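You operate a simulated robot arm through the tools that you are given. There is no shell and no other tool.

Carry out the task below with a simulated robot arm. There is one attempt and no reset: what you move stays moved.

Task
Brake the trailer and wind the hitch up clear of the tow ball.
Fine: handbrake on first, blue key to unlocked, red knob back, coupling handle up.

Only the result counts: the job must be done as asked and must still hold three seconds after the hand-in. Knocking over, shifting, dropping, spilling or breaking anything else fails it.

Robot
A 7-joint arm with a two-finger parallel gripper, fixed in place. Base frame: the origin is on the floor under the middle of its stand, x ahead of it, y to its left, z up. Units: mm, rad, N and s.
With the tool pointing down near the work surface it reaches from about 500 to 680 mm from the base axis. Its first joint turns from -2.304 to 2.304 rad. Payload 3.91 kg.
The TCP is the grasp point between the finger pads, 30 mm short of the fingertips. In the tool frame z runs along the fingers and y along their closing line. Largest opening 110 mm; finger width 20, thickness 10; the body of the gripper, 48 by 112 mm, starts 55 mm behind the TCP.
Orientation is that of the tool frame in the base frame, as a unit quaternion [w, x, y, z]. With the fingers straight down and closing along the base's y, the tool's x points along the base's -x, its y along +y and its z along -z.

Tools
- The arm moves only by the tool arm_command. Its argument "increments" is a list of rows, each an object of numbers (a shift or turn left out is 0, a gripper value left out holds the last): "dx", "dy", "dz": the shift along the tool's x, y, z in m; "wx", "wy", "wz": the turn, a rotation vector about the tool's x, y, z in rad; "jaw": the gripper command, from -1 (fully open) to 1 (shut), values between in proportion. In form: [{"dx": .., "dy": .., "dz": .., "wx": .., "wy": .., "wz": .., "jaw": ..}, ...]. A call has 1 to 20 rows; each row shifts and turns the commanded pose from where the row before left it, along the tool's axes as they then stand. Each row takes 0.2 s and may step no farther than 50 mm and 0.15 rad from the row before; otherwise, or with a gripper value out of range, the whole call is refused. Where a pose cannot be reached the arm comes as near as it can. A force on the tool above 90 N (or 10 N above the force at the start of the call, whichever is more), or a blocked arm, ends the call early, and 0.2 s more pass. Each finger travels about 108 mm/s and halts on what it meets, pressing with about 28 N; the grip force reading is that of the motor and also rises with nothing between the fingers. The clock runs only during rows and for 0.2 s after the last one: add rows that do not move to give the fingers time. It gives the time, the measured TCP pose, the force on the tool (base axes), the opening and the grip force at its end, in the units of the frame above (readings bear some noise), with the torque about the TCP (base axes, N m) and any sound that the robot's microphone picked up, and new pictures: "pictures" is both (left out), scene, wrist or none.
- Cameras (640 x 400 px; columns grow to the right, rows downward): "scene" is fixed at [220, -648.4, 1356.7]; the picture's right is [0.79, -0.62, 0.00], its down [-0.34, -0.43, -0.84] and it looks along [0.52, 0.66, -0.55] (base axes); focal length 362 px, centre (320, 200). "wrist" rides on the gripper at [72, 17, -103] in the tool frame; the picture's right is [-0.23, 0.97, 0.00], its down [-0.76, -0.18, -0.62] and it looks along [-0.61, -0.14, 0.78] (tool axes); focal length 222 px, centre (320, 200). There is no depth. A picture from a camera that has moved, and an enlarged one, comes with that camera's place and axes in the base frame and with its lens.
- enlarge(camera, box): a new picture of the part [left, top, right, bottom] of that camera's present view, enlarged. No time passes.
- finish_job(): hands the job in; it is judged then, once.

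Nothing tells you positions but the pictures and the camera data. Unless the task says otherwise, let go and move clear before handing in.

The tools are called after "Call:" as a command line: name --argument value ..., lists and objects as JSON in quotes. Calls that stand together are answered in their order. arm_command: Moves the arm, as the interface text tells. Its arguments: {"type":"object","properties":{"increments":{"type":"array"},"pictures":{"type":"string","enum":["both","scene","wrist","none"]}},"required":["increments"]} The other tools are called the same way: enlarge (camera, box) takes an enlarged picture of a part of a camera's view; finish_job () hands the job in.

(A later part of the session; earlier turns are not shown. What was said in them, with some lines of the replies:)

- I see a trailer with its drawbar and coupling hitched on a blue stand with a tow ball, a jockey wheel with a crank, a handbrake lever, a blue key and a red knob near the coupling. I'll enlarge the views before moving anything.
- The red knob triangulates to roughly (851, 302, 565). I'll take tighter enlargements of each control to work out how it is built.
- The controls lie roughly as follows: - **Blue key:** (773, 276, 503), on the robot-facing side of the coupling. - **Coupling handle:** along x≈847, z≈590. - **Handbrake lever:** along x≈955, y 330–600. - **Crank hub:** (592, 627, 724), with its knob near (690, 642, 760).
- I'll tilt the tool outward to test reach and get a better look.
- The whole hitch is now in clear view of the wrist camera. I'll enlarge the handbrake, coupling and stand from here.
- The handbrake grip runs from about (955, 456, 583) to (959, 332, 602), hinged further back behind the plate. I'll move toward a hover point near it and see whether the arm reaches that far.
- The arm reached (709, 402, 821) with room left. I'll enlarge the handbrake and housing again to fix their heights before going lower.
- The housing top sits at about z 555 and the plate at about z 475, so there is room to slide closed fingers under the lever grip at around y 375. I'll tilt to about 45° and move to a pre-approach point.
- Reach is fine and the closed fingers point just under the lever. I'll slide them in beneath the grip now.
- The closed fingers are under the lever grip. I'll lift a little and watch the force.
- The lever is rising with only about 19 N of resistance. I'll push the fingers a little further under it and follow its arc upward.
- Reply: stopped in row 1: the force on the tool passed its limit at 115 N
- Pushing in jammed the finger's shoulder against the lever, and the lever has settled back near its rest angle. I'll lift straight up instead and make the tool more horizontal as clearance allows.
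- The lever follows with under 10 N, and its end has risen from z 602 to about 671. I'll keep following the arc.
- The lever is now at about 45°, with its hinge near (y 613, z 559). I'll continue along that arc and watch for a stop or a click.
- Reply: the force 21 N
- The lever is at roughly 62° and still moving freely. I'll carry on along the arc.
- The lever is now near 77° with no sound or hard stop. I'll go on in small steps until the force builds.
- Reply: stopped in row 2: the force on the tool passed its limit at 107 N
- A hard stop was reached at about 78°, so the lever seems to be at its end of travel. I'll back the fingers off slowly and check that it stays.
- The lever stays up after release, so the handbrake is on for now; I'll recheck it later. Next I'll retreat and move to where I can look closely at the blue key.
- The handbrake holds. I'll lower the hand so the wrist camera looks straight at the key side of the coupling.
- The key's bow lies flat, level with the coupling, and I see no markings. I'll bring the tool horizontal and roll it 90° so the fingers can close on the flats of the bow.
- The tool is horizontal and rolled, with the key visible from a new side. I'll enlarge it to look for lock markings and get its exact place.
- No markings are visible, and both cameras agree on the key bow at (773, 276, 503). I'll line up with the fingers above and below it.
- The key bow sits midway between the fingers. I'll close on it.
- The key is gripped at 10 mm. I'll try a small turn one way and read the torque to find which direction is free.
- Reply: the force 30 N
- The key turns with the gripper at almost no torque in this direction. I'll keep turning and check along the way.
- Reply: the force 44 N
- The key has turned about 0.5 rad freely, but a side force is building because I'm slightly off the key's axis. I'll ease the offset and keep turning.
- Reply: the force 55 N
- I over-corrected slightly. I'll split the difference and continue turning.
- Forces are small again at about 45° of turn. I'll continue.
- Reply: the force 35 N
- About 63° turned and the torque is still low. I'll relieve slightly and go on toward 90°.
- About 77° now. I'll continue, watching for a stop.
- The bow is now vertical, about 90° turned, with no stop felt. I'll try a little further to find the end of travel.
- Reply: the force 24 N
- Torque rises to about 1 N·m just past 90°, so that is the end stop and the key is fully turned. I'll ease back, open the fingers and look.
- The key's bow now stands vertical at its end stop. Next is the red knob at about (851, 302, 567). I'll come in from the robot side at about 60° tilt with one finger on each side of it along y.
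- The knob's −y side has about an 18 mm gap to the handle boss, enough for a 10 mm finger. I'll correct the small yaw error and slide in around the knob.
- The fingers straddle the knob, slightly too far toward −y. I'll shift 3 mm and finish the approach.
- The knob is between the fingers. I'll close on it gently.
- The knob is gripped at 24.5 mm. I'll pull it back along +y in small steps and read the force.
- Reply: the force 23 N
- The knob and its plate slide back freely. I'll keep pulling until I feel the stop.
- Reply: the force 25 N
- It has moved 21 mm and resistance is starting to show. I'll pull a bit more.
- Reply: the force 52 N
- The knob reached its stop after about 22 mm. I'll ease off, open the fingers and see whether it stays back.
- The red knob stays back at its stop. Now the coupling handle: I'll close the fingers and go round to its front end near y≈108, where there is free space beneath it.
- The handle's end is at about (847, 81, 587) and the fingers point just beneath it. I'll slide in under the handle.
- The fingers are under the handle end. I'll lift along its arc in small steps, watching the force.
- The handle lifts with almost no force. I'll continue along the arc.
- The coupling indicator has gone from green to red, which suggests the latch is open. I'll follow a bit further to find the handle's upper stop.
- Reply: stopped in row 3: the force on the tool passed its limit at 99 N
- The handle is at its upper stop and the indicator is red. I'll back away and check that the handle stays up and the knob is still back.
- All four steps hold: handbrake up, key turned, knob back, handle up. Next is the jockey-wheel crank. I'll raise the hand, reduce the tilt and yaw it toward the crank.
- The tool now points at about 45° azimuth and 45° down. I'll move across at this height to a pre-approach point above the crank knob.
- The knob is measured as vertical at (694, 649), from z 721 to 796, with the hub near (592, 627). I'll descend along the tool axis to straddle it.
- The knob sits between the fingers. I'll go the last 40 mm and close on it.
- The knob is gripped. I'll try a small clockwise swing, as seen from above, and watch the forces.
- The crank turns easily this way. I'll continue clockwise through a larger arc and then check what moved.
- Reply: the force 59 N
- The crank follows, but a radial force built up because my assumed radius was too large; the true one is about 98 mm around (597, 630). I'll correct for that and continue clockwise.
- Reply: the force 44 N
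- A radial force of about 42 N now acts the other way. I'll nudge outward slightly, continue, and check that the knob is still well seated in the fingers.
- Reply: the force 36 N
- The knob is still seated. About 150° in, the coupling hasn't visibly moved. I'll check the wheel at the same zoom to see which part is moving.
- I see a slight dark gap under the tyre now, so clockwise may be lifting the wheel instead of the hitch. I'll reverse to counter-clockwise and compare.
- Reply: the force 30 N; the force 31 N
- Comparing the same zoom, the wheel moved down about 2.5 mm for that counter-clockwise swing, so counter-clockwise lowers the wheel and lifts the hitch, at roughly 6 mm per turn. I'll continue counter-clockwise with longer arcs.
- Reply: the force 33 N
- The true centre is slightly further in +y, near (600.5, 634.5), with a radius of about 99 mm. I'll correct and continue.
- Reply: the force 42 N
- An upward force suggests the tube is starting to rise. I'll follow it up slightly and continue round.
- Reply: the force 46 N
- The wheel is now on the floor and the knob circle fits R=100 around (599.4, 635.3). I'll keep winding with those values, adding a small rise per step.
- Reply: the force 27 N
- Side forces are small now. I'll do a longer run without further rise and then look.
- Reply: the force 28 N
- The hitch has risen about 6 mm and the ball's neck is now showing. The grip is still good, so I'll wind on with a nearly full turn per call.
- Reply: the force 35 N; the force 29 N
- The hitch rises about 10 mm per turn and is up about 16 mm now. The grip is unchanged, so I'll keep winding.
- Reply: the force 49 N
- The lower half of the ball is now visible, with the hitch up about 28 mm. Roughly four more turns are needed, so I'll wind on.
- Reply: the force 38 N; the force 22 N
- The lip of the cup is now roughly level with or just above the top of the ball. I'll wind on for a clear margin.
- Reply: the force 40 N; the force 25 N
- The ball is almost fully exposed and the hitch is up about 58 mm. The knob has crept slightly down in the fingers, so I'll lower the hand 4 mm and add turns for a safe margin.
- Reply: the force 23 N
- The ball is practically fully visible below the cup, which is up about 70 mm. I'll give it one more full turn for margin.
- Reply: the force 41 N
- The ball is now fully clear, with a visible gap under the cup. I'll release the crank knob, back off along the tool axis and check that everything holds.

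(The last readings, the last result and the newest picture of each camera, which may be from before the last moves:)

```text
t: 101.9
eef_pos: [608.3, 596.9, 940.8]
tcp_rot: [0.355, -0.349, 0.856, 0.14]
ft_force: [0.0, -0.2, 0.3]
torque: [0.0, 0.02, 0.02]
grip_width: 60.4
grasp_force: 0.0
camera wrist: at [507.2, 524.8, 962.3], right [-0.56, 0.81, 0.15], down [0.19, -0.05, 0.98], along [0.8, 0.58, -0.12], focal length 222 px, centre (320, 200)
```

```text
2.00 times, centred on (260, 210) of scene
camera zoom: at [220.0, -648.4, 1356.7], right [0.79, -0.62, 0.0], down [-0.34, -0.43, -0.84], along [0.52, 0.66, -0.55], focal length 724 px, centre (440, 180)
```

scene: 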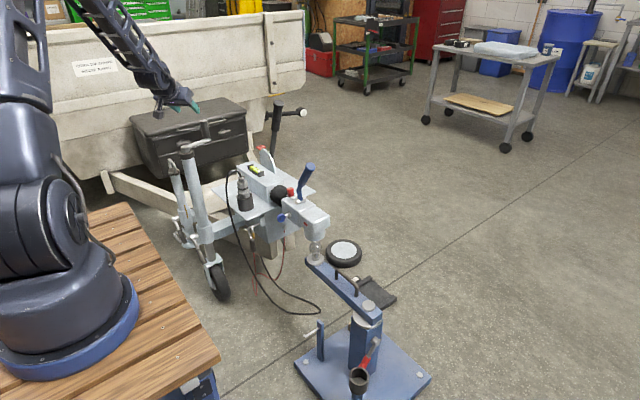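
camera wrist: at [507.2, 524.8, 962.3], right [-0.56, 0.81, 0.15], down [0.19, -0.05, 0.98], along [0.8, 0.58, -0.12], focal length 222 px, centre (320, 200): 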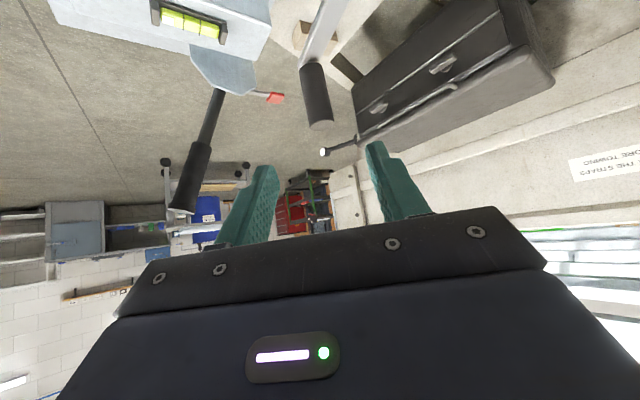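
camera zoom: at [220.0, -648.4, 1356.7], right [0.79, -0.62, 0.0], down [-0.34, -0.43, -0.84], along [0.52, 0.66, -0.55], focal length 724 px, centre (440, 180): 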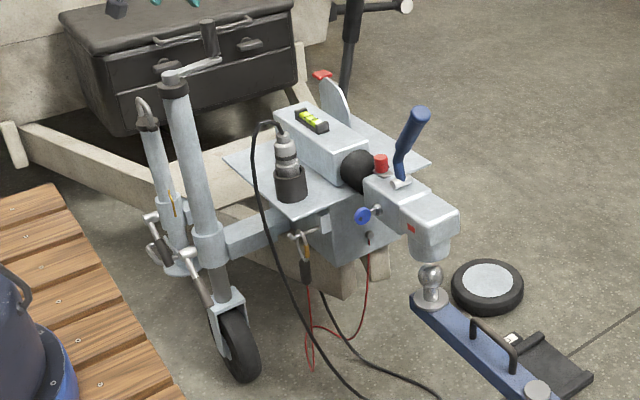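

Everything is holding. I'll move the hand a bit further clear, wait a few seconds and compare the hitch height again before handing in.

Call:
arm_command --increments '[{"dz": -0.04}, {"dz": -0.04}, {}, {}, {}, {}, {}, {}, {}, {}, {}, {}, {}, {}, {}, {}, {}]' --pictures "scene"

Call:
enlarge --camera "scene" --box '[280, 210, 360, 270]'

Call:
enlarge --camera "scene" --box '[220, 90, 340, 240]'

```text
t: 105.5
eef_pos: [566.2, 559.0, 999.9]
tcp_rot: [0.355, -0.349, 0.856, 0.14]
ft_force: [-0.7, 0.5, 0.6]
torque: [-0.02, -0.01, -0.01]
grip_width: 60.4
grasp_force: 0.0
```

scene: 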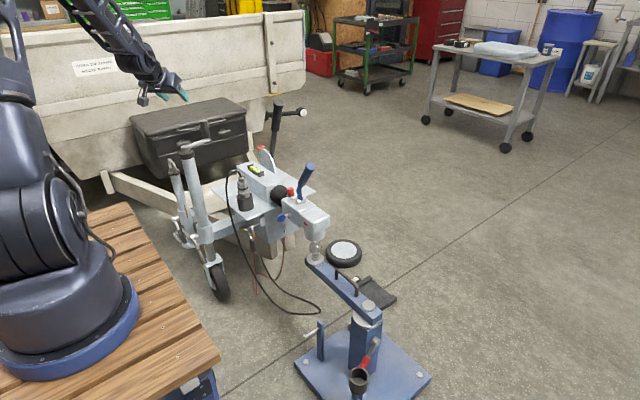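

```text
6.67 times, centred on (320, 240) of scene
camera zoom: at [220.0, -648.4, 1356.7], right [0.79, -0.62, 0.0], down [-0.34, -0.43, -0.84], along [0.52, 0.66, -0.55], focal length 2412 px, centre (320, -67)
```

zoom: 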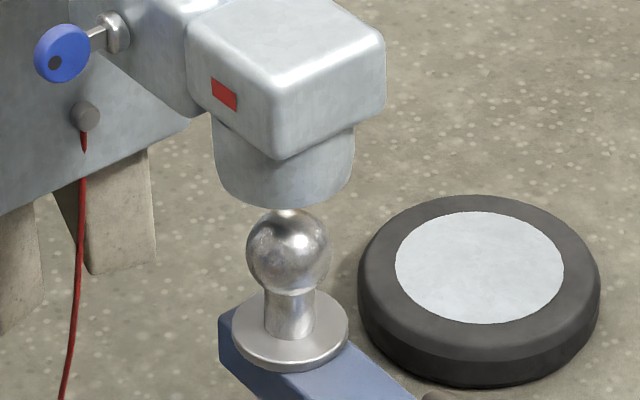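

```text
2.67 times, centred on (280, 165) of scene
camera zoom: at [220.0, -648.4, 1356.7], right [0.79, -0.62, 0.0], down [-0.34, -0.43, -0.84], along [0.52, 0.66, -0.55], focal length 965 px, centre (427, 293)
```

zoom: 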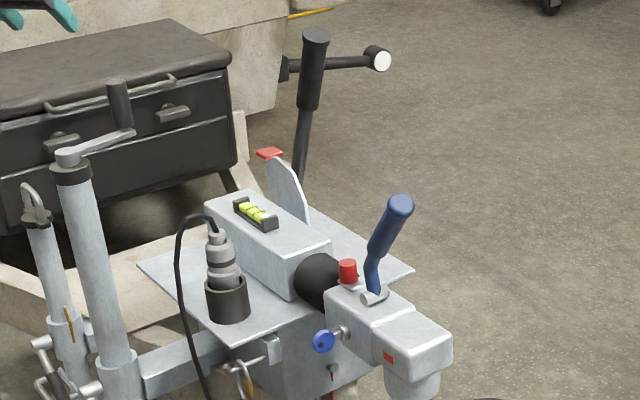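

The hitch height hasn't changed after the wait and the ball is fully clear. The handbrake is up, the key is turned, the knob is back, the handle is up, and the arm is clear. I'm handing the job in.

Call:
finish_job

```text
The job is handed in.
```

I set the handbrake, released the coupling and wound the hitch up clear of the tow ball. Everything still held about three seconds after I let go. I then handed the job in; the hand-in returned no verdict.

1. **Handbrake:** on first, pulled up to its end stop at about 78°, and it stays there.
2. **Blue key:** turned 90° to its end stop. It has no markings, so I took this to be unlocked; the knob and handle then moved freely.
3. **Red knob:** slid back about 22 mm to its stop, and it stays back.
4. **Coupling handle:** raised to its upper stop. The indicator on the coupling went from green to red.
5. **Hitch:** wound up about 80 mm with the jockey-wheel crank, leaving a visible gap between cup and ball. The crank lifts the hitch when turned counter-clockwise. I first turned it about 150° the wrong way, which only raised the wheel slightly, and then reversed.

I saw nothing else shifted or knocked over. The gripper is open and clear of the trailer.
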